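You operate a simulated robot arm through the tools that you are given. There is no shell and no other tool.

Carry out the task below with a simulated robot arm. There is one attempt and no reset: what you move stays moved.

Task
Put things in order on the sideboard. At the end: the yellow block stands where the orange cloth pad stood; the blue folded cloth is on the white saucer; the orange cloth pad stands where the blue folded cloth stood; the red block stands where the yellow block stood; whatever was shut is shut again. Leave all else as you found it, and nothing knocked over.

The check looks at the end state, three seconds after you hand in, the way a careful person would. Anything else that was tipped, shoved, dropped, spilled or broken makes it a failure. Flat cloth is picked up by pressing the open fingertips on it (5 to 10 N) and closing them slowly along it; thin cloth reads only 2 to 8 mm in the jaws.

Robot
A 7-joint arm with a two-finger parallel gripper, fixed in place. Base frame: the origin is at the foot of the arm, x ahead of it, y to its left, z up; the work surface is at about z = 0.8. Units: m, degrees, N and s.
With the tool pointing down near the work surface it reaches from about 0.1 to 0.66 m from the base axis. Its first joint turns from -66.0 to 66.0 degrees. Payload 1.57 kg.
The tool frame sits at the grasp point between the pads (the TCP): z along the fingers, y along the line on which they close. The tips reach 0.03 m beyond it. The gripper opens to 0.08 m. The fingers are 0.017 m wide and 0.012 m thick; the gripper's body (0.04 by 0.082 m) begins 0.08 m behind the TCP.
Orientation is that of the tool frame in the base frame, as [roll, pitch, yaw] about the fixed x, y, z axes, in that order (R = Rz(yaw) Ry(pitch) Rx(roll)). With the fingers straight down and closing along the base's y, the tool's x points along the base's -x, its y along +y and its z along -z.

Tools
- The arm moves only by the tool send_rows. Its argument "plan" is a list of rows, each an object (a shift or turn left out is 0, a gripper value left out holds the last) with "jaw": the finger opening in m, from 0 to 0.08; "xyz": the shift along the base's x, y, z in m, a list of three; "dr": the turn, a rotation vector about the base's x, y, z in degrees, a list of three. In form: [{"jaw": jaw, "xyz": [dx, dy, dz], "dr": [ax, ay, az]}, ...]. A call has 1 to 20 rows; each row shifts and turns the commanded pose from where the row before left it. Each row takes 0.2 s and may step no farther than 0.05 m and 8.6 degrees from the row before; otherwise, or with a gripper value out of range, the whole call is refused. A pose out of reach is approached as far as the arm can. The call stops where the force on the tool passes 40 N (or 10 N more than at its start, if that is more) or the arm is blocked; 0.2 s more then pass. The fingers move at their own pace (about 0.072 m/s each) and stop on an object; they squeeze with about 36 N. The grip force told is the motor's: it shows also when the fingers shut on nothing. Time passes only in rows, and 0.2 s behind the last, so rows that do not move let the fingers close. It gives the time, the measured TCP pose, the force on the tool (base axes), the opening and the grip force at its end, in the units of the frame above (readings bear some noise), with the torque about the TCP (base axes, N m) and any sound that the robot's microphone picked up.
- Cameras (640 x 400 px; columns grow to the right, rows downward): "scene" is fixed at [0.0735, 0.4638, 1.405]; the picture's right is [-0.50, -0.87, 0.00], its down [-0.66, 0.38, -0.65] and it looks along [0.56, -0.32, -0.76] (base axes); focal length 326 px, centre (320, 200). "wrist" rides on the gripper at [0.072, -0.007, -0.122] in the tool frame; the picture's right is [0.09, 1.00, 0.00], its down [-0.84, 0.08, -0.54] and it looks along [-0.54, 0.05, 0.84] (tool axes); focal length 238 px, centre (320, 200). There is no depth. A picture from a camera that has moved, and an enlarged one, comes with that camera's place and axes in the base frame and with its lens. The place of the scene camera against the robot may be out by one fixed shift of up to 0.012 m in any direction.
- camera(camera): a new picture of that camera. The clock stands still meanwhile.
- zoom(camera, box): a new picture of the part [left, top, right, bottom] of that camera's present view, enlarged. The clock stands still meanwhile.
- hand_in(): hands the job in; it is judged then, once.

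Nothing tells you positions but the pictures and the camera data. Unless the task says otherwise, let go and move clear before handing in.

The tools are called after "Request:" as name(argument=value, ...) on one line, values as JSON. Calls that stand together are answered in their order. send_rows: Moves the arm, as the interface text tells. Its arguments: {"type":"object","properties":{"plan":{"type":"array","items":{"type":"object","properties":{"jaw":{"type":"number"},"xyz":{"type":"array","items":{"type":"number"}},"dr":{"type":"array","items":{"type":"number"}}}}}},"required":["plan"]} The other tools are called the same way: camera (camera) takes a picture; zoom (camera, box) takes an enlarged picture of a part of a camera's view; hand_in () hands the job in.

At the start:

```text
time: 0.0
position: [0.3976, 0.1842, 1.0941]
tool_rot: [-179.9, 0.0, -180.0]
contact_force: [-0.8, 0.4, -0.1]
ft_torque: [0.0, 0.01, 0.0]
finger_gap: 0.0797
grasp_force: 0.1
```

scene: 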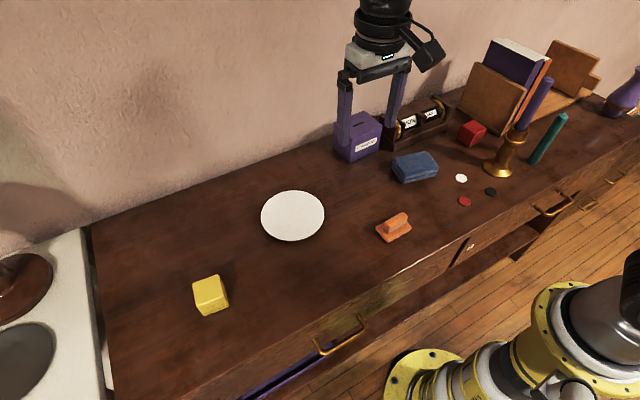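
wrist: 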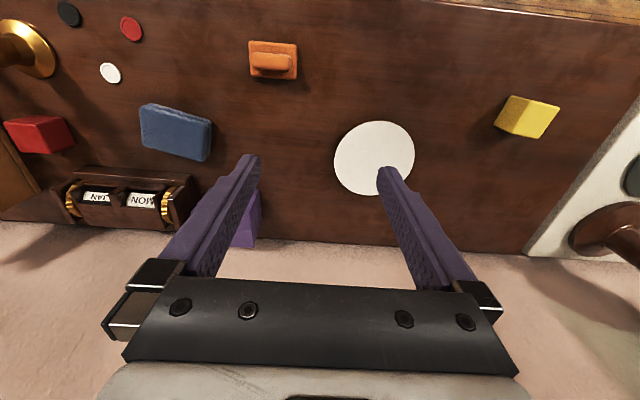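

I see the sideboard with a yellow block, white saucer, orange pad, blue folded cloth, red block, candlestick, calendar and coin box. A drawer in front appears slightly open. I'll look closer before moving.

Request:
zoom(camera="scene", box=[320, 80, 560, 250])

Request:
zoom(camera="scene", box=[160, 170, 440, 400])

Request:
zoom(camera="wrist", box=[0, 0, 320, 250])

Request:
zoom(camera="wrist", box=[320, 60, 640, 260])

Request:
zoom(camera="scene", box=[440, 20, 640, 250])

```text
2.35 times, centred on (440, 165) of scene
camera zoom: at [0.0735, 0.4638, 1.405], right [-0.5, -0.87, 0.0], down [-0.66, 0.38, -0.65], along [0.56, -0.32, -0.76], focal length 767 px, centre (38, 282)
```

zoom: 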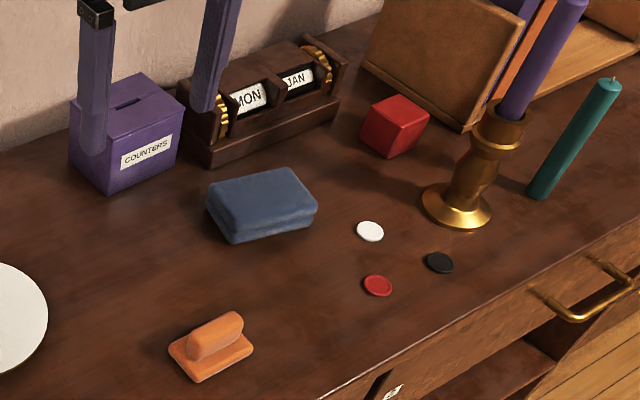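

```text
1.74 times, centred on (300, 285) of scene
camera zoom: at [0.0735, 0.4638, 1.405], right [-0.5, -0.87, 0.0], down [-0.66, 0.38, -0.65], along [0.56, -0.32, -0.76], focal length 567 px, centre (355, 52)
```

zoom: 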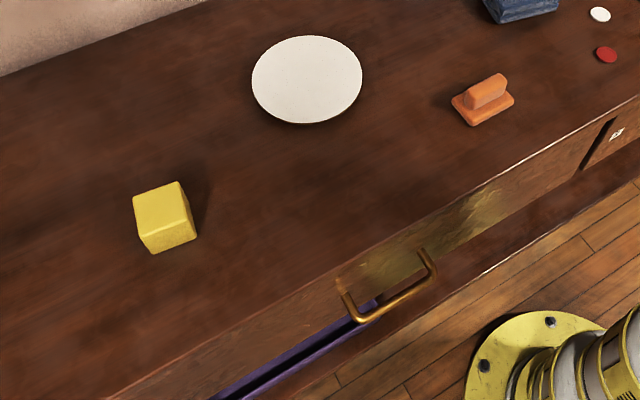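

```text
1.60 times, centred on (160, 125) of wrist
camera zoom: at [0.3244, 0.1774, 1.2165], right [-0.09, 1.0, 0.0], down [0.84, 0.08, 0.54], along [0.54, 0.05, -0.84], focal length 381 px, centre (576, 320)
```

zoom: 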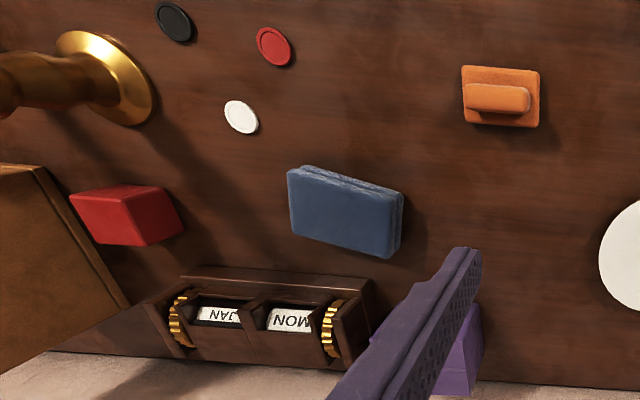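

```text
2.00 times, centred on (480, 160) of wrist
camera zoom: at [0.3244, 0.1774, 1.2165], right [-0.09, 1.0, 0.0], down [0.84, 0.08, 0.54], along [0.54, 0.05, -0.84], focal length 477 px, centre (0, 280)
```

zoom: 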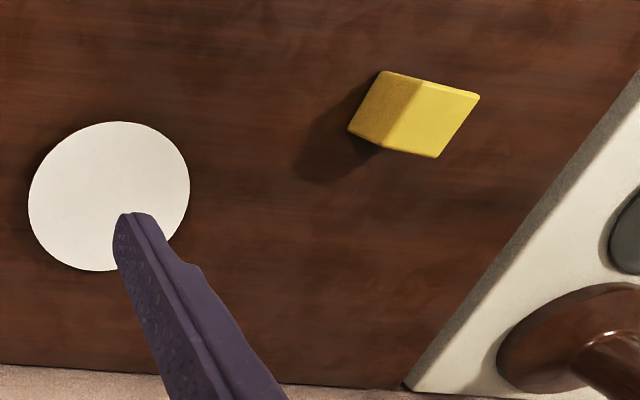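

```text
1.74 times, centred on (540, 135) of scene
camera zoom: at [0.0735, 0.4638, 1.405], right [-0.5, -0.87, 0.0], down [-0.66, 0.38, -0.65], along [0.56, -0.32, -0.76], focal length 567 px, centre (-63, 313)
```

zoom: 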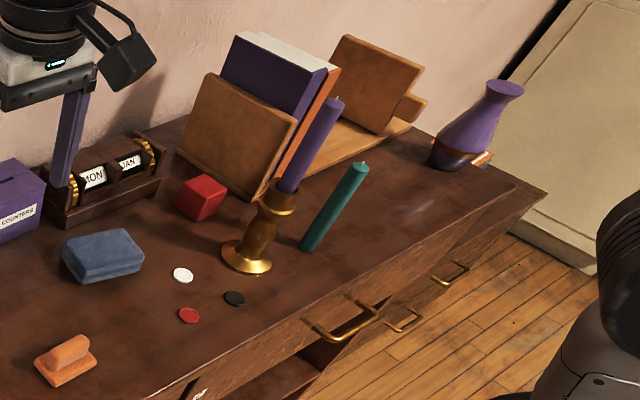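

The layout is clear: the orange pad is at about (0.35, 0.11), the blue cloth (0.46, -0.05), the red block (0.49, -0.285), the yellow block (0.39, 0.50) and the saucer (0.49, 0.29). I'll go above the blue cloth for a closer look.

Request:
send_rows(plan=[{"xyz": [0.014, -0.039, -0.012]}, {"xyz": [0.014, -0.039, -0.012]}, {"xyz": [0.014, -0.039, -0.012]}, {"xyz": [0.014, -0.039, -0.012]}, {"xyz": [0.014, -0.039, -0.012]}, {"xyz": [0.014, -0.039, -0.012]}, {}, {}])

Request:
camera(camera="wrist")

Request:
camera(camera="scene")

```text
time: 1.8
position: [0.4803, -0.0507, 1.0219]
tool_rot: [-180.0, 0.0, 180.0]
contact_force: [1.3, -0.9, 0.1]
ft_torque: [0.0, 0.01, 0.02]
finger_gap: 0.0801
grasp_force: 0.0
```

```text
taken
camera wrist: at [0.4072, -0.0576, 1.1445], right [-0.09, 1.0, 0.0], down [0.84, 0.08, 0.54], along [0.54, 0.05, -0.84], focal length 238 px, centre (320, 200)
```

wrist: 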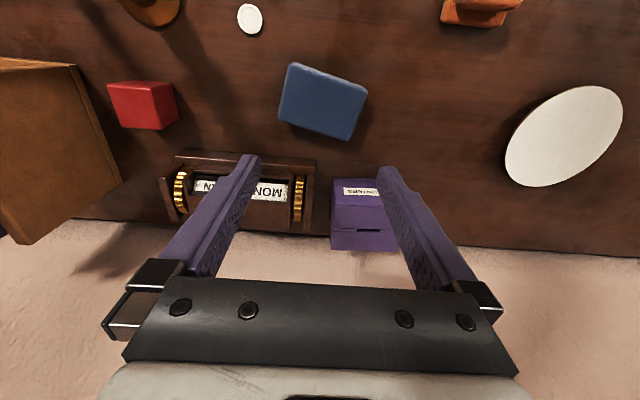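

```text
taken
```

scene: 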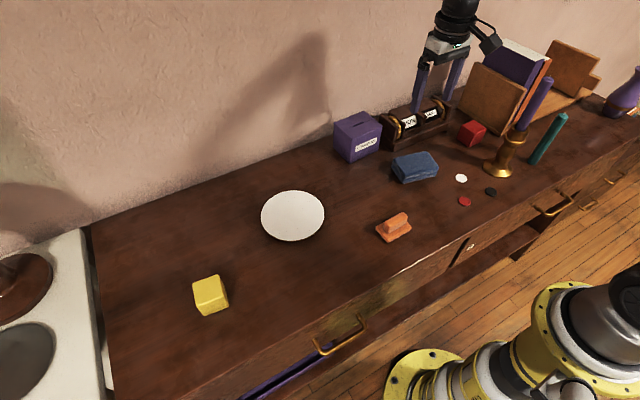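

Request:
zoom(camera="wrist", box=[240, 40, 400, 140])

Request:
zoom(camera="scene", box=[370, 130, 466, 190])

Request:
zoom(camera="wrist", box=[40, 0, 280, 150])

```text
4.00 times, centred on (320, 90) of wrist
camera zoom: at [0.4072, -0.0576, 1.1445], right [-0.09, 1.0, 0.0], down [0.84, 0.08, 0.54], along [0.54, 0.05, -0.84], focal length 953 px, centre (320, 640)
```

zoom: 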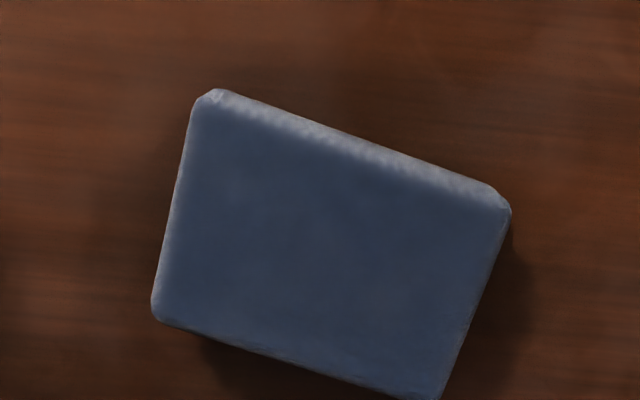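

```text
6.67 times, centred on (418, 160) of scene
camera zoom: at [0.0735, 0.4637, 1.405], right [-0.5, -0.87, 0.0], down [-0.66, 0.38, -0.65], along [0.56, -0.32, -0.76], focal length 2173 px, centre (-333, 467)
```

zoom: 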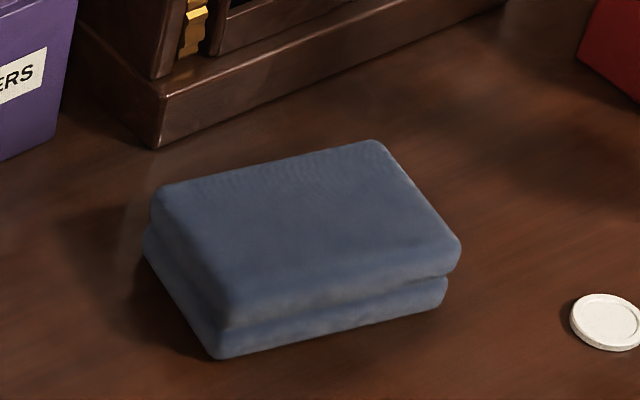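

```text
2.67 times, centred on (160, 75) of wrist
camera zoom: at [0.4072, -0.0576, 1.1445], right [-0.09, 1.0, 0.0], down [0.84, 0.08, 0.54], along [0.54, 0.05, -0.84], focal length 636 px, centre (747, 533)
```

zoom: 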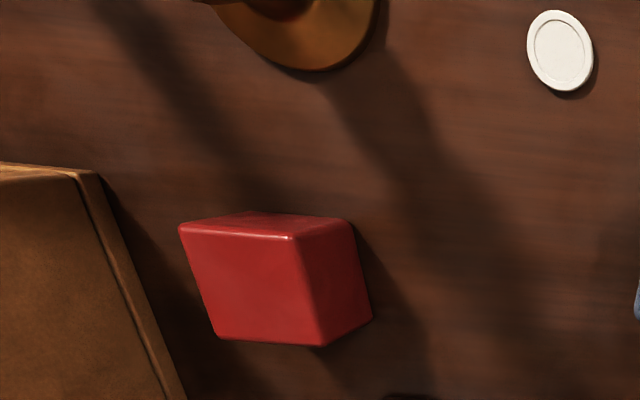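

The blue cloth is about 0.095 x 0.063 x 0.032 m, centred at about (0.468, -0.050), with its short axis near x. I'll turn the gripper 79° to close across the short side and look again from above.

Request:
send_rows(plan=[{"dr": [0, 0, 7.9], "xyz": [-0.0012, 0, -0.004]}, {"dr": [0, 0, 7.9], "xyz": [-0.0012, 0, -0.004]}, {"dr": [0, 0, 7.9], "xyz": [-0.0012, 0, -0.004]}, {"dr": [0, 0, 7.9], "xyz": [-0.0012, 0, -0.004]}, {"dr": [0, 0, 7.9], "xyz": [-0.0012, 0, -0.004]}, {"dr": [0, 0, 7.9], "xyz": [-0.0012, 0, -0.004]}, {"dr": [0, 0, 7.9], "xyz": [-0.0012, 0, -0.004]}, {"dr": [0, 0, 7.9], "xyz": [-0.0012, 0, -0.004]}, {"dr": [0, 0, 7.9], "xyz": [-0.0012, 0, -0.004]}, {"dr": [0, 0, 7.9], "xyz": [-0.0012, 0, -0.004]}, {}, {}])

Request:
camera(camera="wrist")

Request:
zoom(camera="wrist", box=[200, 0, 440, 150])

```text
time: 4.4
position: [0.4692, -0.0488, 0.981]
tool_rot: [179.9, 0.0, -100.9]
contact_force: [0.0, -0.4, 0.1]
ft_torque: [0.03, -0.04, -0.01]
finger_gap: 0.08
grasp_force: 0.1
```

```text
taken
camera wrist: at [0.4611, -0.1215, 1.1041], right [-1.0, 0.1, 0.0], down [0.08, 0.84, 0.54], along [0.05, 0.54, -0.84], focal length 238 px, centre (320, 200)
```

wrist: 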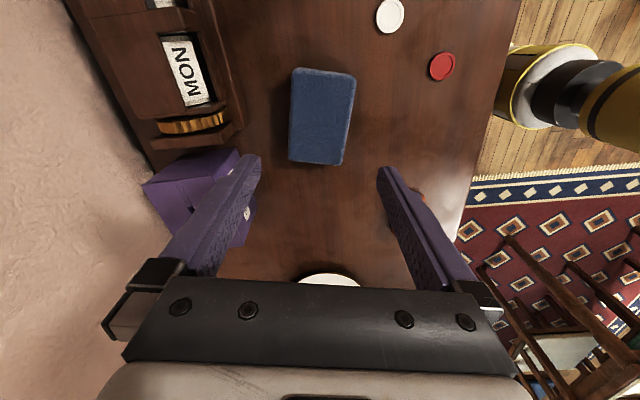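

```text
2.67 times, centred on (320, 75) of wrist
camera zoom: at [0.4611, -0.1215, 1.1041], right [-1.0, 0.1, 0.0], down [0.08, 0.84, 0.54], along [0.05, 0.54, -0.84], focal length 636 px, centre (320, 533)
```

zoom: 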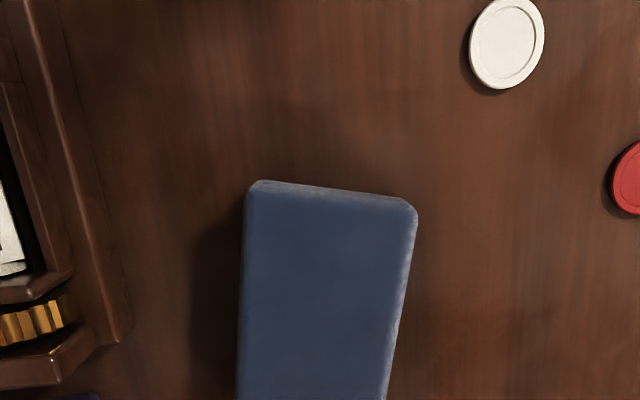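

Both views agree: the cloth is centred at (0.4685, -0.050) and the fingers are aligned with it. I'll descend around it slowly.

Request:
send_rows(plan=[{"xyz": [-0.0007, -0.001, -0.04]}, {"xyz": [0, 0, -0.04]}, {"xyz": [0, 0, -0.03]}, {"xyz": [0, 0, -0.015]}, {"xyz": [0, 0, -0.01]}, {"xyz": [0, 0, -0.008]}, {}, {}])

Request:
camera(camera="wrist")

Request:
zoom(camera="scene", box=[340, 90, 500, 190])

```text
time: 6.2
position: [0.467, -0.0517, 0.8397]
tool_rot: [-180.0, 0.0, -100.9]
contact_force: [-0.1, -0.5, -0.4]
ft_torque: [0.01, -0.02, -0.02]
finger_gap: 0.08
grasp_force: 0.1
```

```text
taken
camera wrist: at [0.4601, -0.1231, 0.9617], right [-0.99, 0.1, 0.0], down [0.08, 0.84, 0.54], along [0.05, 0.54, -0.84], focal length 238 px, centre (320, 200)
```

wrist: 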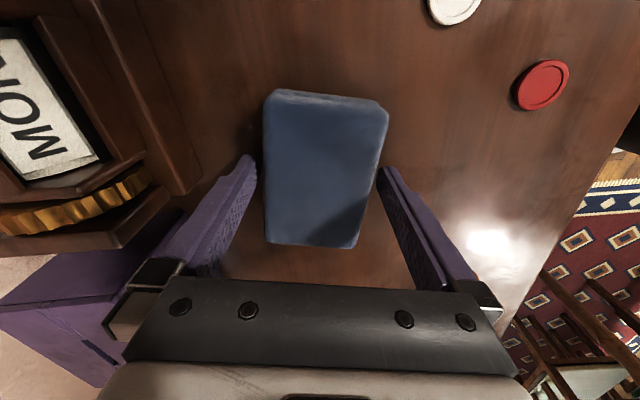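

```text
4.00 times, centred on (420, 140) of scene
camera zoom: at [0.0735, 0.4638, 1.405], right [-0.5, -0.87, 0.0], down [-0.66, 0.38, -0.65], along [0.56, -0.32, -0.76], focal length 1304 px, centre (-80, 440)
```

zoom: 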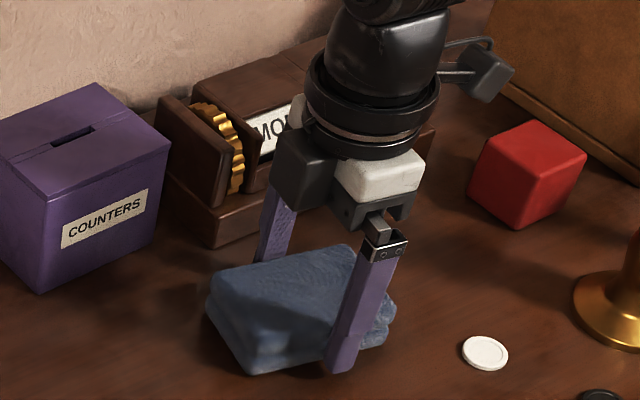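

The fingers straddle the cloth and nothing is touching. I'll go 4 mm lower and close.

Request:
send_rows(plan=[{"xyz": [0, 0, -0.004]}, {"jaw": 0.06}, {"jaw": 0.05}, {"jaw": 0.04}, {}, {}, {}])

Request:
camera(camera="wrist")

```text
time: 7.8
position: [0.4675, -0.0513, 0.837]
tool_rot: [180.0, -0.1, -101.0]
contact_force: [1.2, 0.1, 1.3]
ft_torque: [-0.05, -0.07, -0.06]
finger_gap: 0.067
grasp_force: 36.0
```

```text
taken
camera wrist: at [0.4603, -0.1227, 0.958], right [-0.99, 0.1, 0.0], down [0.08, 0.84, 0.54], along [0.05, 0.54, -0.84], focal length 238 px, centre (320, 200)
```

wrist: 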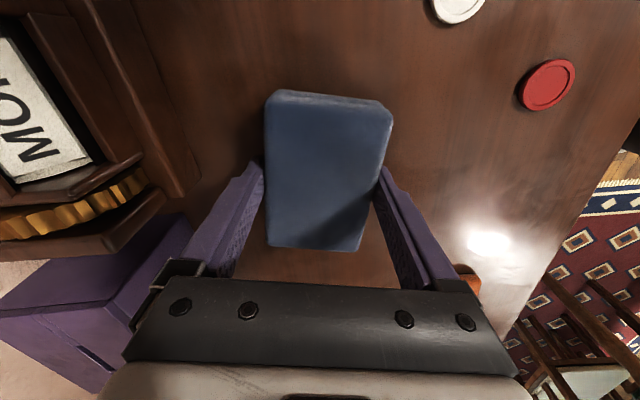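

It is gripped at 67 mm with full squeeze. I'll lift it and check the hold.

Request:
send_rows(plan=[{"xyz": [0, 0, 0.01]}, {"xyz": [0, 0, 0.02]}, {"xyz": [0, 0, 0.03]}, {"xyz": [0, 0, 0.04]}, {"xyz": [0, 0, 0.04]}, {"xyz": [0, 0, 0.03]}, {}])

Request:
camera(camera="wrist")

Request:
camera(camera="scene")

```text
time: 9.4
position: [0.4708, -0.0504, 1.007]
tool_rot: [-179.9, 0.0, -100.9]
contact_force: [0.4, 0.5, -0.7]
ft_torque: [0.04, -0.02, -0.02]
finger_gap: 0.0673
grasp_force: 36.1
```

```text
taken
camera wrist: at [0.4618, -0.1221, 1.1294], right [-0.99, 0.1, 0.0], down [0.08, 0.84, 0.54], along [0.05, 0.54, -0.84], focal length 238 px, centre (320, 200)
```

wrist: 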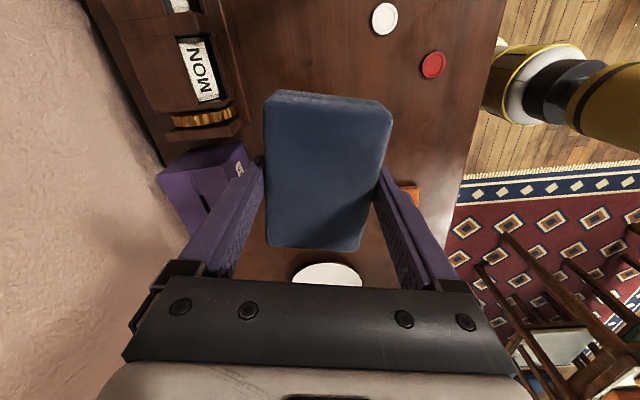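

```text
taken
```

scene: 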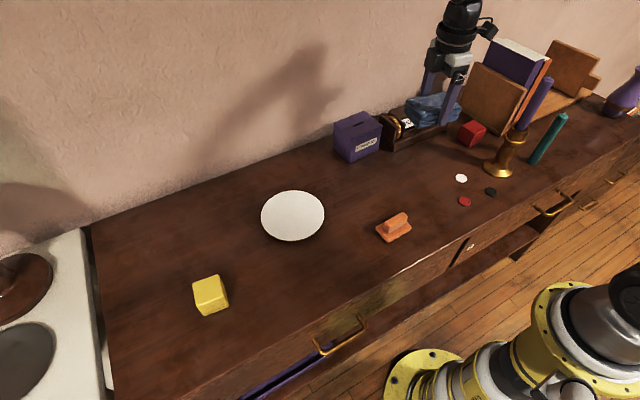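

The cloth is held firmly. I'll move to a spot beside the saucer where the wrist camera sees it unobstructed, to fix its centre.

Request:
send_rows(plan=[{"xyz": [-0.015, 0.042, 0]}, {"xyz": [-0.015, 0.042, 0]}, {"xyz": [-0.015, 0.042, 0]}, {"xyz": [-0.015, 0.042, 0]}, {"xyz": [-0.015, 0.042, 0]}, {"xyz": [-0.015, 0.042, 0]}, {"xyz": [-0.015, 0.042, 0]}, {"xyz": [-0.015, 0.042, 0]}, {"xyz": [-0.015, 0.042, 0]}, {}, {}])

Request:
camera(camera="wrist")

Request:
zoom(camera="wrist", box=[100, 0, 340, 150])

```text
time: 11.8
position: [0.3336, 0.3274, 1.004]
tool_rot: [-180.0, 0.0, -101.0]
contact_force: [-0.8, 0.5, -1.0]
ft_torque: [0.01, -0.01, 0.0]
finger_gap: 0.067
grasp_force: 36.1
```

```text
taken
camera wrist: at [0.3259, 0.255, 1.1259], right [-0.99, 0.1, 0.0], down [0.08, 0.84, 0.54], along [0.05, 0.54, -0.84], focal length 238 px, centre (320, 200)
```

wrist: 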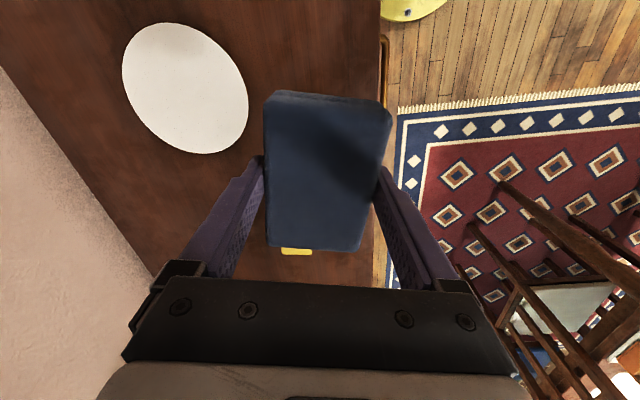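

```text
2.67 times, centred on (220, 75) of wrist
camera zoom: at [0.3259, 0.255, 1.1259], right [-0.99, 0.1, 0.0], down [0.08, 0.84, 0.54], along [0.05, 0.54, -0.84], focal length 636 px, centre (587, 533)
```

zoom: 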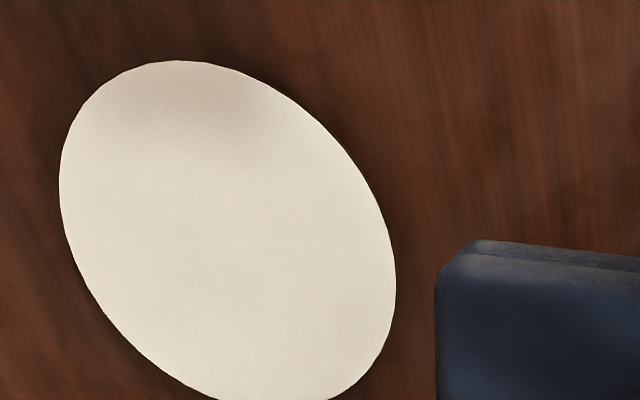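

The saucer centre comes out at about (0.491, 0.290) with radius 0.074. I'll move above it and come down to just above the surface.

Request:
send_rows(plan=[{"xyz": [0.0395, -0.0094, 0]}, {"xyz": [0.0395, -0.0094, 0]}, {"xyz": [0.0395, -0.0093, 0]}, {"xyz": [0.039, -0.0093, 0]}, {}, {"xyz": [0, 0, -0.04]}, {"xyz": [0, 0, -0.04]}, {"xyz": [0, 0, -0.03]}, {"xyz": [0, 0, -0.02]}, {}, {}])

Request:
camera(camera="wrist")

Request:
zoom(camera="scene", box=[200, 130, 400, 255])

```text
time: 14.2
position: [0.4901, 0.2892, 0.8748]
tool_rot: [-180.0, 0.0, -101.0]
contact_force: [-0.2, 0.0, -0.9]
ft_torque: [0.01, -0.02, -0.01]
finger_gap: 0.0671
grasp_force: 36.6
```

```text
taken
camera wrist: at [0.4822, 0.2183, 0.9974], right [-0.99, 0.1, 0.0], down [0.08, 0.84, 0.54], along [0.05, 0.54, -0.84], focal length 238 px, centre (320, 200)
```

wrist: 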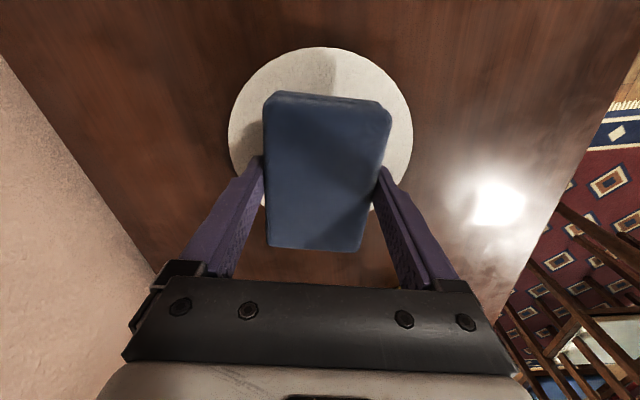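

```text
3.20 times, centred on (300, 192) of scene
camera zoom: at [0.0735, 0.4638, 1.405], right [-0.5, -0.87, 0.0], down [-0.66, 0.38, -0.65], along [0.56, -0.32, -0.76], focal length 1043 px, centre (384, 224)
```

zoom: 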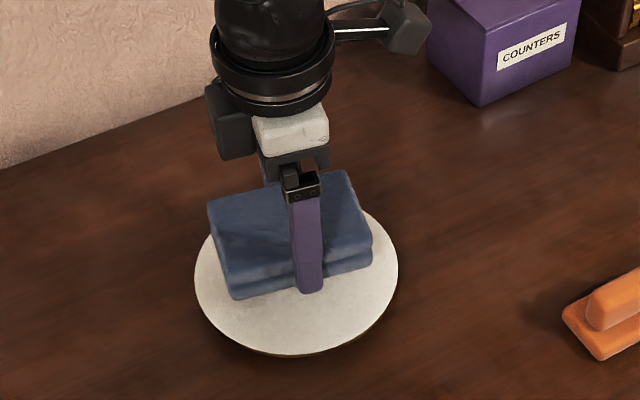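

The cloth hangs over the saucer's centre. I'll lower in small steps until light contact.

Request:
send_rows(plan=[{"xyz": [0, 0, -0.008]}, {"xyz": [0, 0, -0.006]}, {"xyz": [0, 0, -0.004]}, {}])

Request:
zoom(camera="scene", box=[200, 130, 400, 255])

```text
time: 15.2
position: [0.4911, 0.2894, 0.8574]
tool_rot: [180.0, 0.1, -101.1]
contact_force: [1.0, 0.5, -0.5]
ft_torque: [0.01, -0.04, 0.01]
finger_gap: 0.067
grasp_force: 35.5
```

```text
3.20 times, centred on (300, 192) of scene
camera zoom: at [0.0735, 0.4638, 1.405], right [-0.5, -0.87, 0.0], down [-0.66, 0.38, -0.65], along [0.56, -0.32, -0.76], focal length 1043 px, centre (384, 224)
```

zoom: 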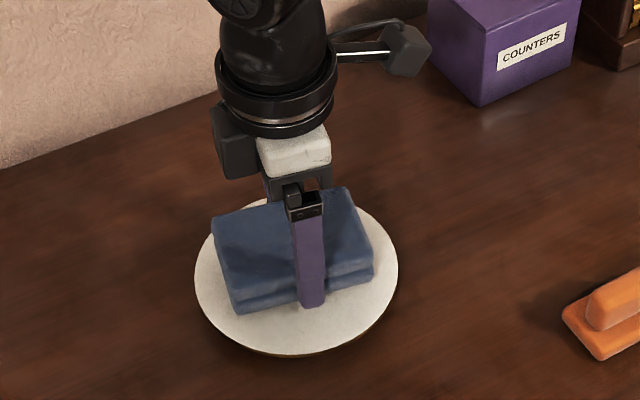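

Request:
send_rows(plan=[{"xyz": [0, 0, -0.002]}, {"xyz": [0, 0, -0.002]}, {}])

```text
time: 16.0
position: [0.4905, 0.2896, 0.8532]
tool_rot: [180.0, -0.1, -100.9]
contact_force: [-0.1, 1.4, -0.1]
ft_torque: [-0.03, 0.01, 0.0]
finger_gap: 0.0671
grasp_force: 36.0
```

Still no contact at TCP z = 0.853, so I'll keep lowering by 2 mm steps.

Request:
send_rows(plan=[{"xyz": [0, 0, -0.002]}, {"xyz": [0, 0, -0.001]}, {}])

```text
time: 16.8
position: [0.4909, 0.2885, 0.8509]
tool_rot: [-179.9, 0.1, -101.0]
contact_force: [-2.2, -1.9, 7.3]
ft_torque: [-0.09, 0.21, 0.01]
finger_gap: 0.067
grasp_force: 35.7
```

Contact reads about 7 N, so the cloth rests on the saucer. I'll release and lift straight up.

Request:
send_rows(plan=[{"jaw": 0.07}, {"jaw": 0.08}, {}, {}, {"xyz": [0, 0, 0.01]}, {"xyz": [0, 0, 0.02]}, {"xyz": [0, 0, 0.04]}, {"xyz": [0, 0, 0.05]}, {}])

Request:
zoom(camera="scene", box=[200, 130, 400, 255])

Request:
camera(camera="wrist")

```text
time: 18.8
position: [0.4882, 0.2897, 0.9695]
tool_rot: [179.9, 0.0, -101.1]
contact_force: [-0.2, 0.6, 0.0]
ft_torque: [0.0, 0.0, 0.0]
finger_gap: 0.0801
grasp_force: 0.2
```

```text
3.20 times, centred on (300, 192) of scene
camera zoom: at [0.0735, 0.4638, 1.405], right [-0.5, -0.87, 0.0], down [-0.66, 0.38, -0.65], along [0.56, -0.32, -0.76], focal length 1043 px, centre (384, 224)
```

zoom: 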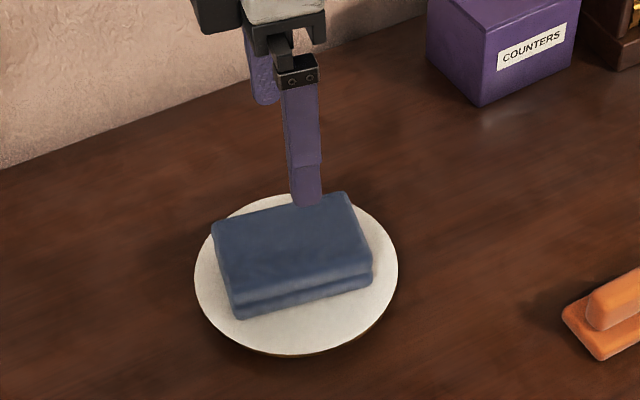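

```text
taken
camera wrist: at [0.4803, 0.2176, 1.0934], right [-0.99, 0.1, 0.0], down [0.08, 0.84, 0.54], along [0.05, 0.54, -0.84], focal length 238 px, centre (320, 200)
```

wrist: 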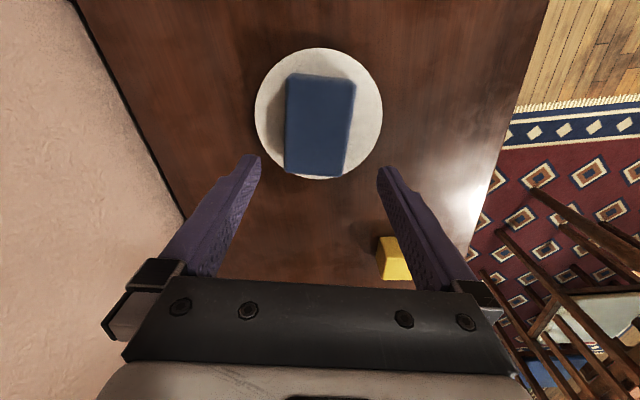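

The cloth lies centred on the saucer. Now I go above the orange pad for a closer look.

Request:
send_rows(plan=[{"xyz": [-0.0276, -0.036, 0]}, {"xyz": [-0.0276, -0.036, 0]}, {"xyz": [-0.0276, -0.036, 0]}, {"xyz": [-0.0276, -0.036, 0]}, {"xyz": [-0.0276, -0.036, 0]}, {}, {}])

Request:
camera(camera="wrist")

Request:
zoom(camera="wrist", box=[240, 50, 400, 150])

Request:
zoom(camera="scene", box=[360, 195, 440, 245])

```text
time: 20.4
position: [0.3528, 0.1099, 0.9709]
tool_rot: [-179.9, 0.0, -101.0]
contact_force: [-1.2, 0.1, -0.2]
ft_torque: [-0.01, -0.01, 0.01]
finger_gap: 0.0802
grasp_force: 0.0
```

```text
taken
camera wrist: at [0.3444, 0.038, 1.0935], right [-1.0, 0.1, 0.0], down [0.08, 0.84, 0.54], along [0.05, 0.54, -0.84], focal length 238 px, centre (320, 200)
```

wrist: 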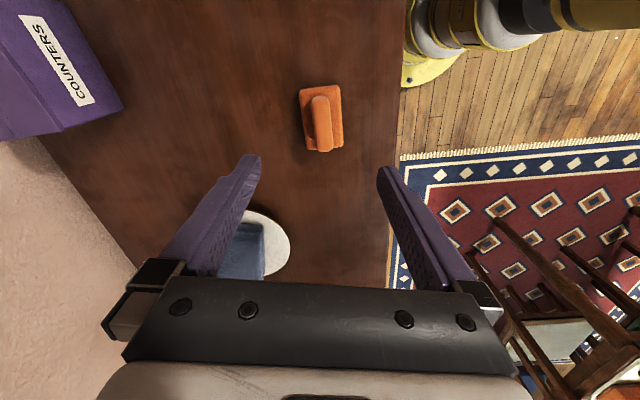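

```text
4.00 times, centred on (320, 100) of wrist
camera zoom: at [0.3444, 0.038, 1.0935], right [-1.0, 0.1, 0.0], down [0.08, 0.84, 0.54], along [0.05, 0.54, -0.84], focal length 953 px, centre (320, 600)
```

zoom: 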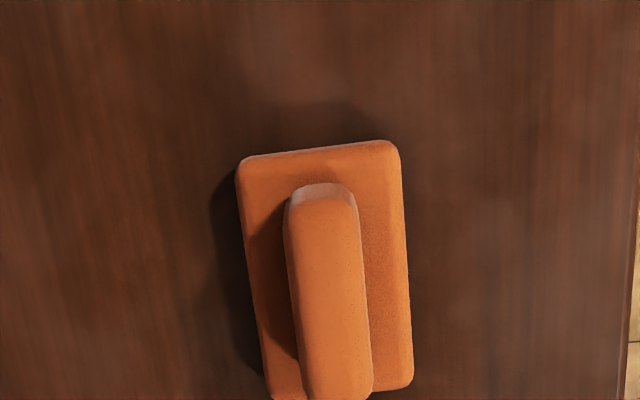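

```text
8.00 times, centred on (400, 220) of scene
camera zoom: at [0.0735, 0.4638, 1.405], right [-0.5, -0.87, 0.0], down [-0.66, 0.38, -0.65], along [0.56, -0.32, -0.76], focal length 2607 px, centre (-320, 40)
```

zoom: 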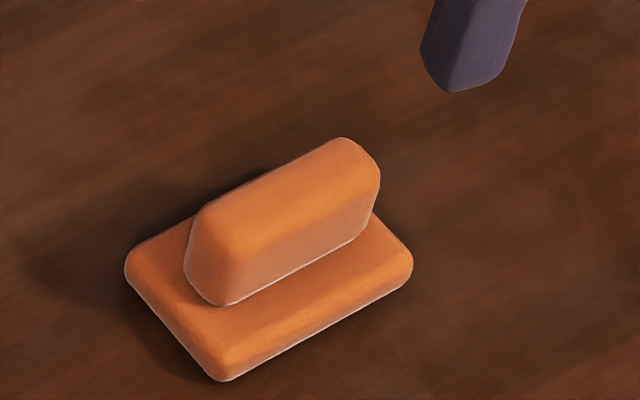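

The orange pad is a plate of 0.043 x 0.069 m squared to x/y, centred at (0.349, 0.110), with a ridge handle about 18 mm wide. I'll turn 11° to square up, narrow the jaws a little, and descend with the tips just above the plate.

Request:
send_rows(plan=[{"dr": [0, 0, 5.5], "xyz": [-0.005, 0, -0.01]}, {"dr": [0, 0, 5.5], "xyz": [0, 0, -0.02], "jaw": 0.06}, {"xyz": [0, 0, -0.03]}, {"xyz": [0, 0, -0.025]}, {}, {}])

Request:
camera(camera="wrist")

Request:
zoom(camera="scene", box=[340, 180, 452, 250])

```text
time: 21.8
position: [0.3476, 0.1094, 0.8852]
tool_rot: [180.0, 0.0, -90.0]
contact_force: [-0.5, 0.1, -0.2]
ft_torque: [0.01, 0.01, -0.01]
finger_gap: 0.0602
grasp_force: 0.0
```

```text
taken
camera wrist: at [0.353, 0.0385, 1.008], right [-1.0, -0.09, 0.0], down [-0.08, 0.84, 0.54], along [-0.05, 0.54, -0.84], focal length 238 px, centre (320, 200)
```

wrist: 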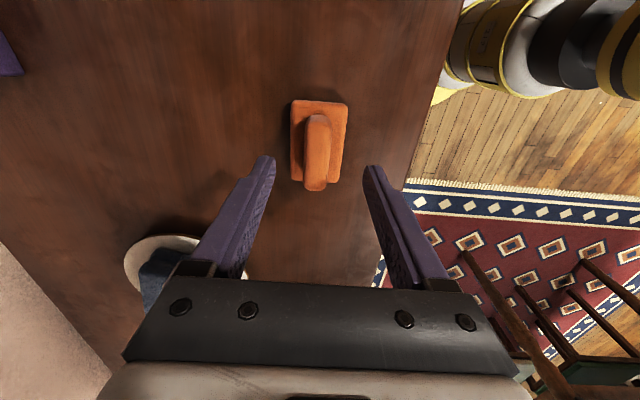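

```text
5.71 times, centred on (396, 215) of scene
camera zoom: at [0.0735, 0.4638, 1.405], right [-0.5, -0.87, 0.0], down [-0.66, 0.38, -0.65], along [0.56, -0.32, -0.76], focal length 1862 px, centre (-114, 114)
```

zoom: 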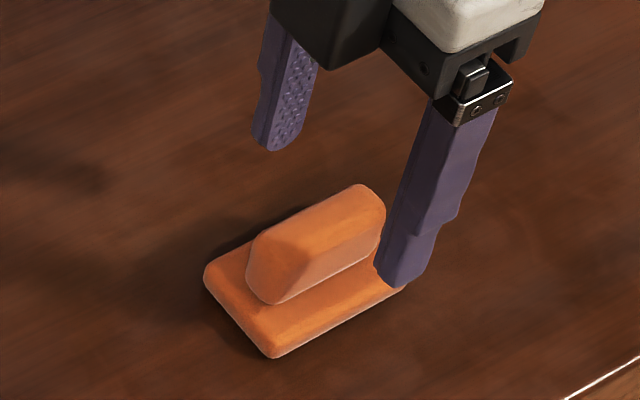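

The handle is centred between the fingers. I'll descend the last 40 mm.

Request:
send_rows(plan=[{"xyz": [0.0005, 0, -0.015]}, {"xyz": [0, 0, -0.015]}, {"xyz": [0, 0, -0.01]}, {}])

Request:
zoom(camera="scene", box=[340, 180, 452, 250])

```text
time: 22.8
position: [0.349, 0.1082, 0.8455]
tool_rot: [-180.0, -0.1, -90.0]
contact_force: [0.0, 0.1, 0.6]
ft_torque: [-0.04, 0.0, -0.01]
finger_gap: 0.0601
grasp_force: 0.1
```

```text
5.71 times, centred on (396, 215) of scene
camera zoom: at [0.0735, 0.4638, 1.405], right [-0.5, -0.87, 0.0], down [-0.66, 0.38, -0.65], along [0.56, -0.32, -0.76], focal length 1862 px, centre (-114, 114)
```

zoom: 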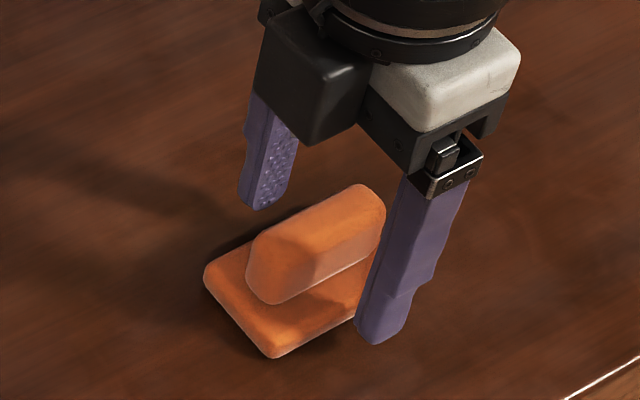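

Tips are just above the plate with no contact. Closing on the handle.

Request:
send_rows(plan=[{"jaw": 0.045}, {"jaw": 0.03}, {"jaw": 0.02}, {"jaw": 0.01}, {"jaw": 0.005}, {}, {}])

Request:
camera(camera="wrist")

Request:
zoom(camera="scene", box=[340, 180, 452, 250])

```text
time: 24.4
position: [0.3484, 0.1077, 0.8453]
tool_rot: [-180.0, 0.0, -90.0]
contact_force: [1.2, 0.0, 1.2]
ft_torque: [0.0, -0.01, 0.02]
finger_gap: 0.0185
grasp_force: 32.8
```

```text
taken
camera wrist: at [0.3544, 0.0365, 0.968], right [-1.0, -0.09, 0.0], down [-0.08, 0.84, 0.54], along [-0.05, 0.54, -0.84], focal length 238 px, centre (320, 200)
```

wrist: 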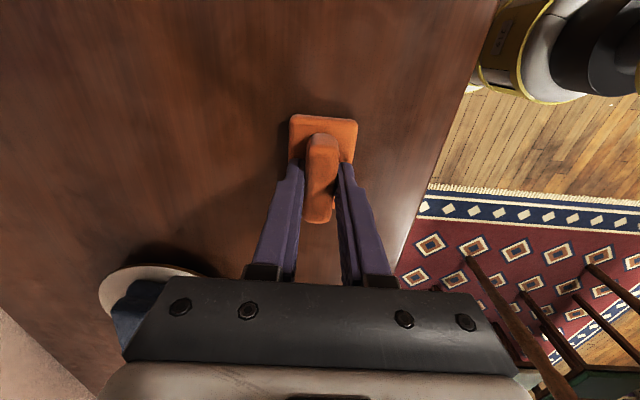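

```text
5.71 times, centred on (396, 215) of scene
camera zoom: at [0.0735, 0.4638, 1.405], right [-0.5, -0.87, 0.0], down [-0.66, 0.38, -0.65], along [0.56, -0.32, -0.76], focal length 1862 px, centre (-114, 114)
```

zoom: 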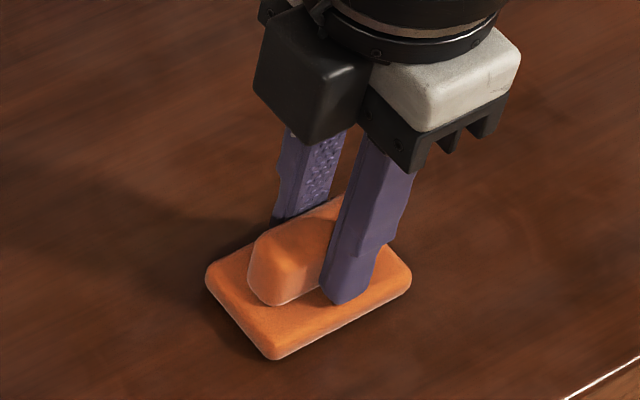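

The handle is gripped at 18.5 mm. I'll lift and carry it towards the blue cloth's old spot at (0.4685, -0.050).

Request:
send_rows(plan=[{"xyz": [0, 0, 0.01]}, {"xyz": [0, 0, 0.03]}, {"xyz": [0, 0, 0.04]}, {"xyz": [0, 0, 0.03]}, {"xyz": [0.0239, -0.0318, 0]}, {"xyz": [0.0239, -0.0318, 0]}, {"xyz": [0.0239, -0.0318, 0]}, {"xyz": [0.0239, -0.0318, 0]}, {"xyz": [0.0239, -0.0318, 0]}, {}, {}])

Request:
camera(camera="wrist")

Request:
camera(camera="scene")

```text
time: 26.8
position: [0.4682, -0.0478, 0.9553]
tool_rot: [-180.0, 0.0, -90.0]
contact_force: [-0.5, 0.7, -0.4]
ft_torque: [0.0, -0.01, 0.01]
finger_gap: 0.0189
grasp_force: 33.0
```

```text
taken
camera wrist: at [0.4743, -0.1196, 1.0777], right [-1.0, -0.09, 0.0], down [-0.08, 0.84, 0.54], along [-0.05, 0.54, -0.84], focal length 238 px, centre (320, 200)
```

wrist: 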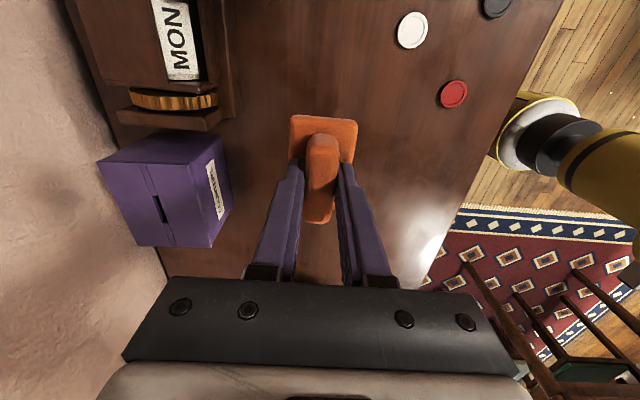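

```text
taken
```

scene: 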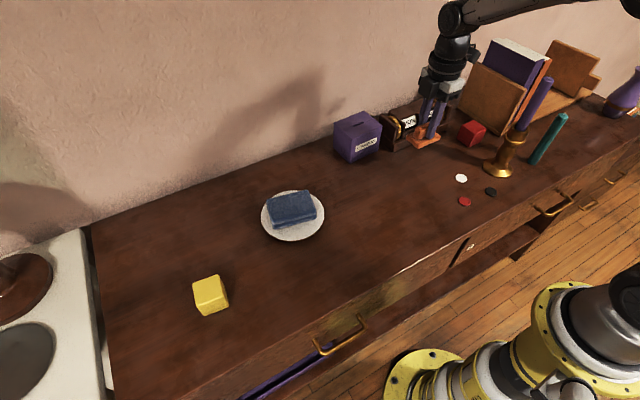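

The pad hangs over the target. Lowering now.

Request:
send_rows(plan=[{"xyz": [0, -0.0008, -0.04]}, {"xyz": [0, 0, -0.035]}, {"xyz": [0, 0, -0.02]}, {"xyz": [0, 0, -0.01]}, {"xyz": [0, 0, -0.003]}, {}])

```text
time: 28.2
position: [0.4683, -0.0505, 0.8472]
tool_rot: [180.0, 0.0, -90.0]
contact_force: [-0.3, 0.2, -1.9]
ft_torque: [0.0, 0.03, -0.01]
finger_gap: 0.019
grasp_force: 33.3
```

Request:
send_rows(plan=[{"xyz": [0, 0, -0.001]}, {"xyz": [0, 0, -0.001]}, {}])

Request:
zoom(camera="scene", box=[370, 110, 482, 180])

```text
time: 29.0
position: [0.4689, -0.0509, 0.8462]
tool_rot: [180.0, -0.1, -90.0]
contact_force: [-3.4, 1.3, 7.9]
ft_torque: [0.09, 0.18, 0.01]
finger_gap: 0.0189
grasp_force: 33.2
```

```text
5.71 times, centred on (426, 145) of scene
camera zoom: at [0.0733, 0.4638, 1.405], right [-0.5, -0.87, 0.0], down [-0.66, 0.38, -0.65], along [0.56, -0.32, -0.76], focal length 1862 px, centre (-286, 514)
```

zoom: 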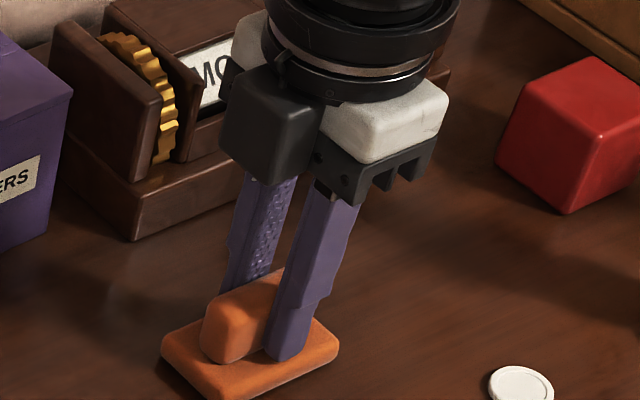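

The pad is down with about 8 N contact. Releasing and lifting.

Request:
send_rows(plan=[{"jaw": 0.025}, {"jaw": 0.04}, {"jaw": 0.05}, {}, {}, {"xyz": [0, 0, 0.015]}, {"xyz": [0, 0, 0.03]}, {"xyz": [0, 0, 0.04]}, {"xyz": [0, 0, 0.04], "jaw": 0.08}, {"xyz": [0, 0, 0.03]}, {}])

Request:
camera(camera="wrist")

Request:
zoom(camera="scene", box=[340, 90, 500, 190])

```text
time: 31.4
position: [0.4699, -0.0501, 1.002]
tool_rot: [-179.9, 0.0, -90.0]
contact_force: [0.3, -0.9, 0.6]
ft_torque: [-0.02, -0.02, -0.01]
finger_gap: 0.0799
grasp_force: 0.1
```

```text
taken
camera wrist: at [0.4761, -0.1222, 1.1255], right [-1.0, -0.09, 0.0], down [-0.08, 0.84, 0.54], along [-0.05, 0.54, -0.84], focal length 238 px, centre (320, 200)
```

wrist: 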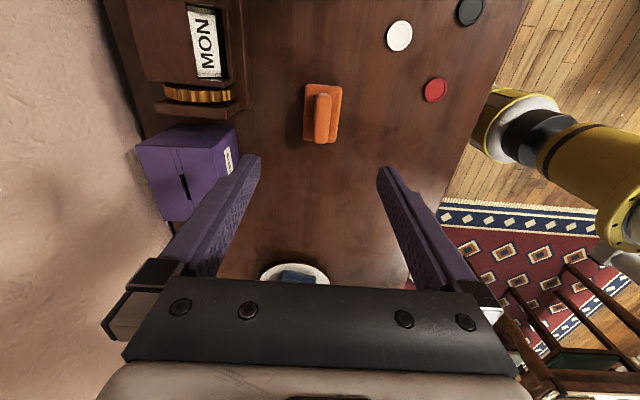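

```text
4.00 times, centred on (420, 140) of scene
camera zoom: at [0.0735, 0.4638, 1.405], right [-0.5, -0.87, 0.0], down [-0.66, 0.38, -0.65], along [0.56, -0.32, -0.76], focal length 1304 px, centre (-80, 440)
```

zoom: 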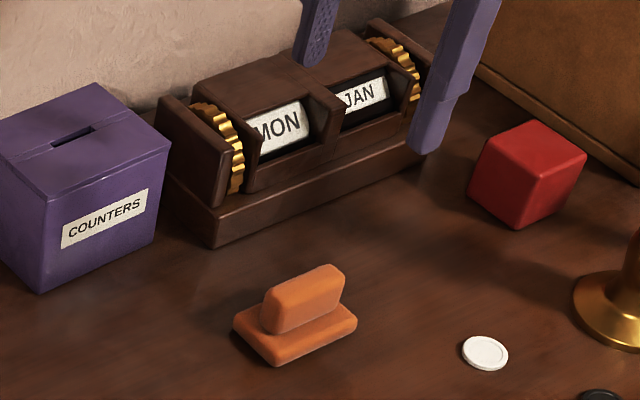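

The orange pad stands on the blue cloth's old spot. Next I go towards the yellow block for a closer look.

Request:
send_rows(plan=[{"xyz": [-0.008, 0.045, 0]}, {"xyz": [-0.008, 0.045, 0]}, {"xyz": [-0.008, 0.045, 0]}, {"xyz": [-0.008, 0.045, 0]}, {"xyz": [-0.008, 0.045, 0]}, {"xyz": [-0.008, 0.045, 0]}, {"xyz": [-0.008, 0.045, 0]}, {"xyz": [-0.008, 0.045, 0]}, {"xyz": [-0.008, 0.045, 0]}, {"xyz": [-0.008, 0.045, 0]}, {}, {}])

Request:
camera(camera="wrist")

Request:
zoom(camera="wrist", box=[240, 130, 400, 230])

Request:
zoom(camera="scene", box=[130, 240, 290, 340])

```text
time: 34.0
position: [0.387, 0.3996, 0.9984]
tool_rot: [-180.0, 0.0, -90.0]
contact_force: [-0.5, 0.2, 0.3]
ft_torque: [0.0, 0.01, 0.01]
finger_gap: 0.08
grasp_force: 0.1
```

```text
taken
camera wrist: at [0.3928, 0.3274, 1.1209], right [-1.0, -0.09, 0.0], down [-0.08, 0.84, 0.54], along [-0.05, 0.54, -0.84], focal length 238 px, centre (320, 200)
```

wrist: 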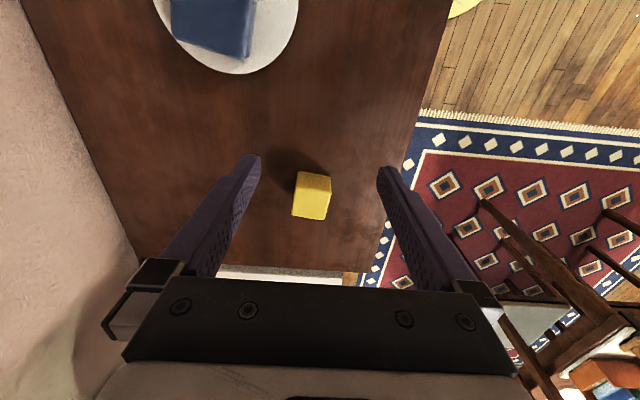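

```text
4.00 times, centred on (320, 180) of wrist
camera zoom: at [0.3928, 0.3274, 1.1209], right [-1.0, -0.09, 0.0], down [-0.08, 0.84, 0.54], along [-0.05, 0.54, -0.84], focal length 953 px, centre (320, 280)
```

zoom: 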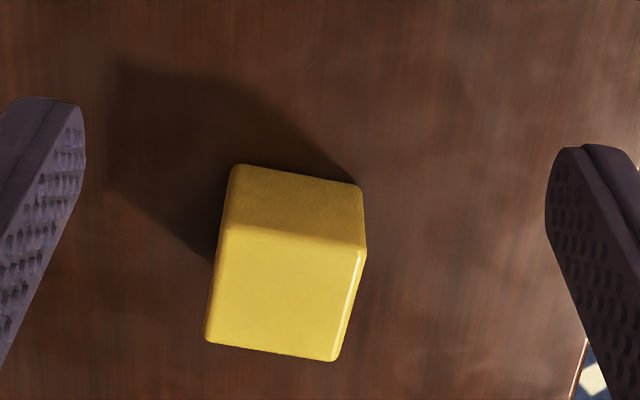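

```text
4.00 times, centred on (210, 290) of scene
camera zoom: at [0.0735, 0.4638, 1.405], right [-0.5, -0.87, 0.0], down [-0.66, 0.38, -0.65], along [0.56, -0.32, -0.76], focal length 1304 px, centre (760, -160)
```

zoom: 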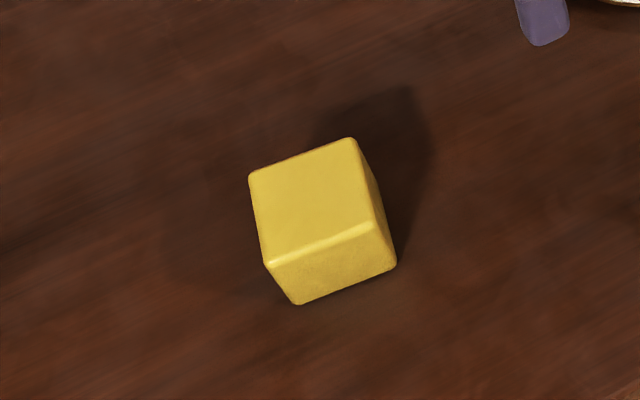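

The yellow block is about a 47 mm cube at (0.3885, 0.511), turned about -5°. I'll align and move above it, then check.

Request:
send_rows(plan=[{"xyz": [0, 0.0371, -0.02], "dr": [0, 0, -2.7]}, {"xyz": [0, 0.0371, -0.02], "dr": [0, 0, -2.6]}, {"xyz": [0, 0.0371, -0.02]}, {"xyz": [0, 0, -0.02]}, {}, {}])

Request:
camera(camera="wrist")

Request:
zoom(camera="scene", box=[130, 240, 290, 340])

```text
time: 35.4
position: [0.3896, 0.5126, 0.9177]
tool_rot: [180.0, 0.0, -95.3]
contact_force: [1.1, -0.2, 0.8]
ft_torque: [-0.02, 0.02, -0.01]
finger_gap: 0.0798
grasp_force: 0.0
```

```text
taken
camera wrist: at [0.3878, 0.4398, 1.0408], right [-1.0, 0.0, 0.0], down [0.0, 0.84, 0.54], along [0.0, 0.54, -0.84], focal length 238 px, centre (320, 200)
```

wrist: 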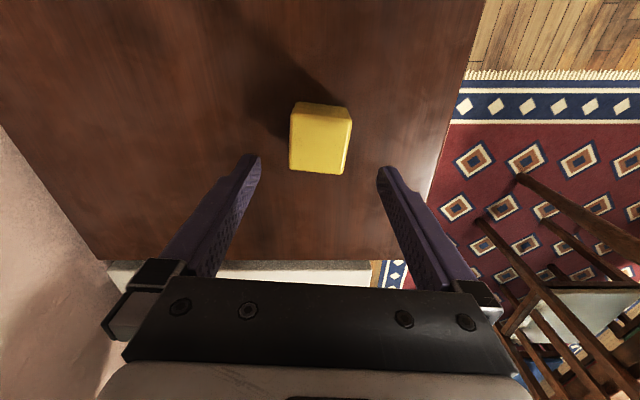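

```text
4.00 times, centred on (210, 290) of scene
camera zoom: at [0.0735, 0.4638, 1.405], right [-0.5, -0.87, 0.0], down [-0.66, 0.38, -0.65], along [0.56, -0.32, -0.76], focal length 1304 px, centre (760, -160)
```

zoom: 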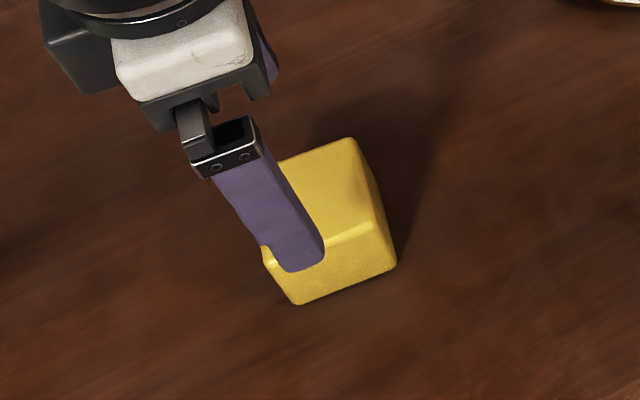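

Aligned and centred. Descending around the block and closing.

Request:
send_rows(plan=[{"xyz": [0, -0.001, -0.03]}, {"xyz": [0, 0, -0.03]}, {"xyz": [0, 0, -0.02]}, {}, {"jaw": 0.06}, {"jaw": 0.045}, {"jaw": 0.035}, {}, {}])

Request:
camera(camera="wrist")

Request:
zoom(camera="scene", box=[130, 240, 290, 340])

```text
time: 37.4
position: [0.3871, 0.5114, 0.8389]
tool_rot: [-180.0, 0.0, -95.2]
contact_force: [0.3, 0.1, 0.8]
ft_torque: [0.02, -0.03, 0.02]
finger_gap: 0.0494
grasp_force: 36.0
```

```text
taken
camera wrist: at [0.3872, 0.4394, 0.9618], right [-1.0, 0.0, 0.0], down [0.0, 0.84, 0.54], along [0.0, 0.54, -0.84], focal length 238 px, centre (320, 200)
```

wrist: 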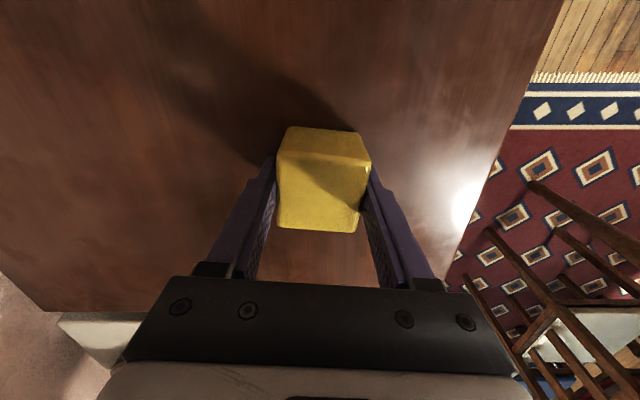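

```text
4.00 times, centred on (210, 290) of scene
camera zoom: at [0.0735, 0.4638, 1.405], right [-0.5, -0.87, 0.0], down [-0.66, 0.38, -0.65], along [0.56, -0.32, -0.76], focal length 1304 px, centre (760, -160)
```

zoom: 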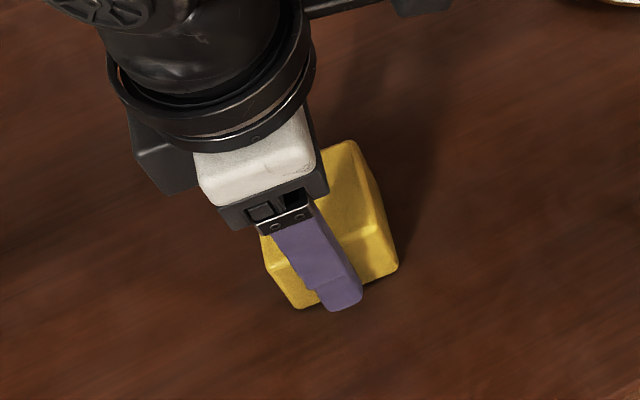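

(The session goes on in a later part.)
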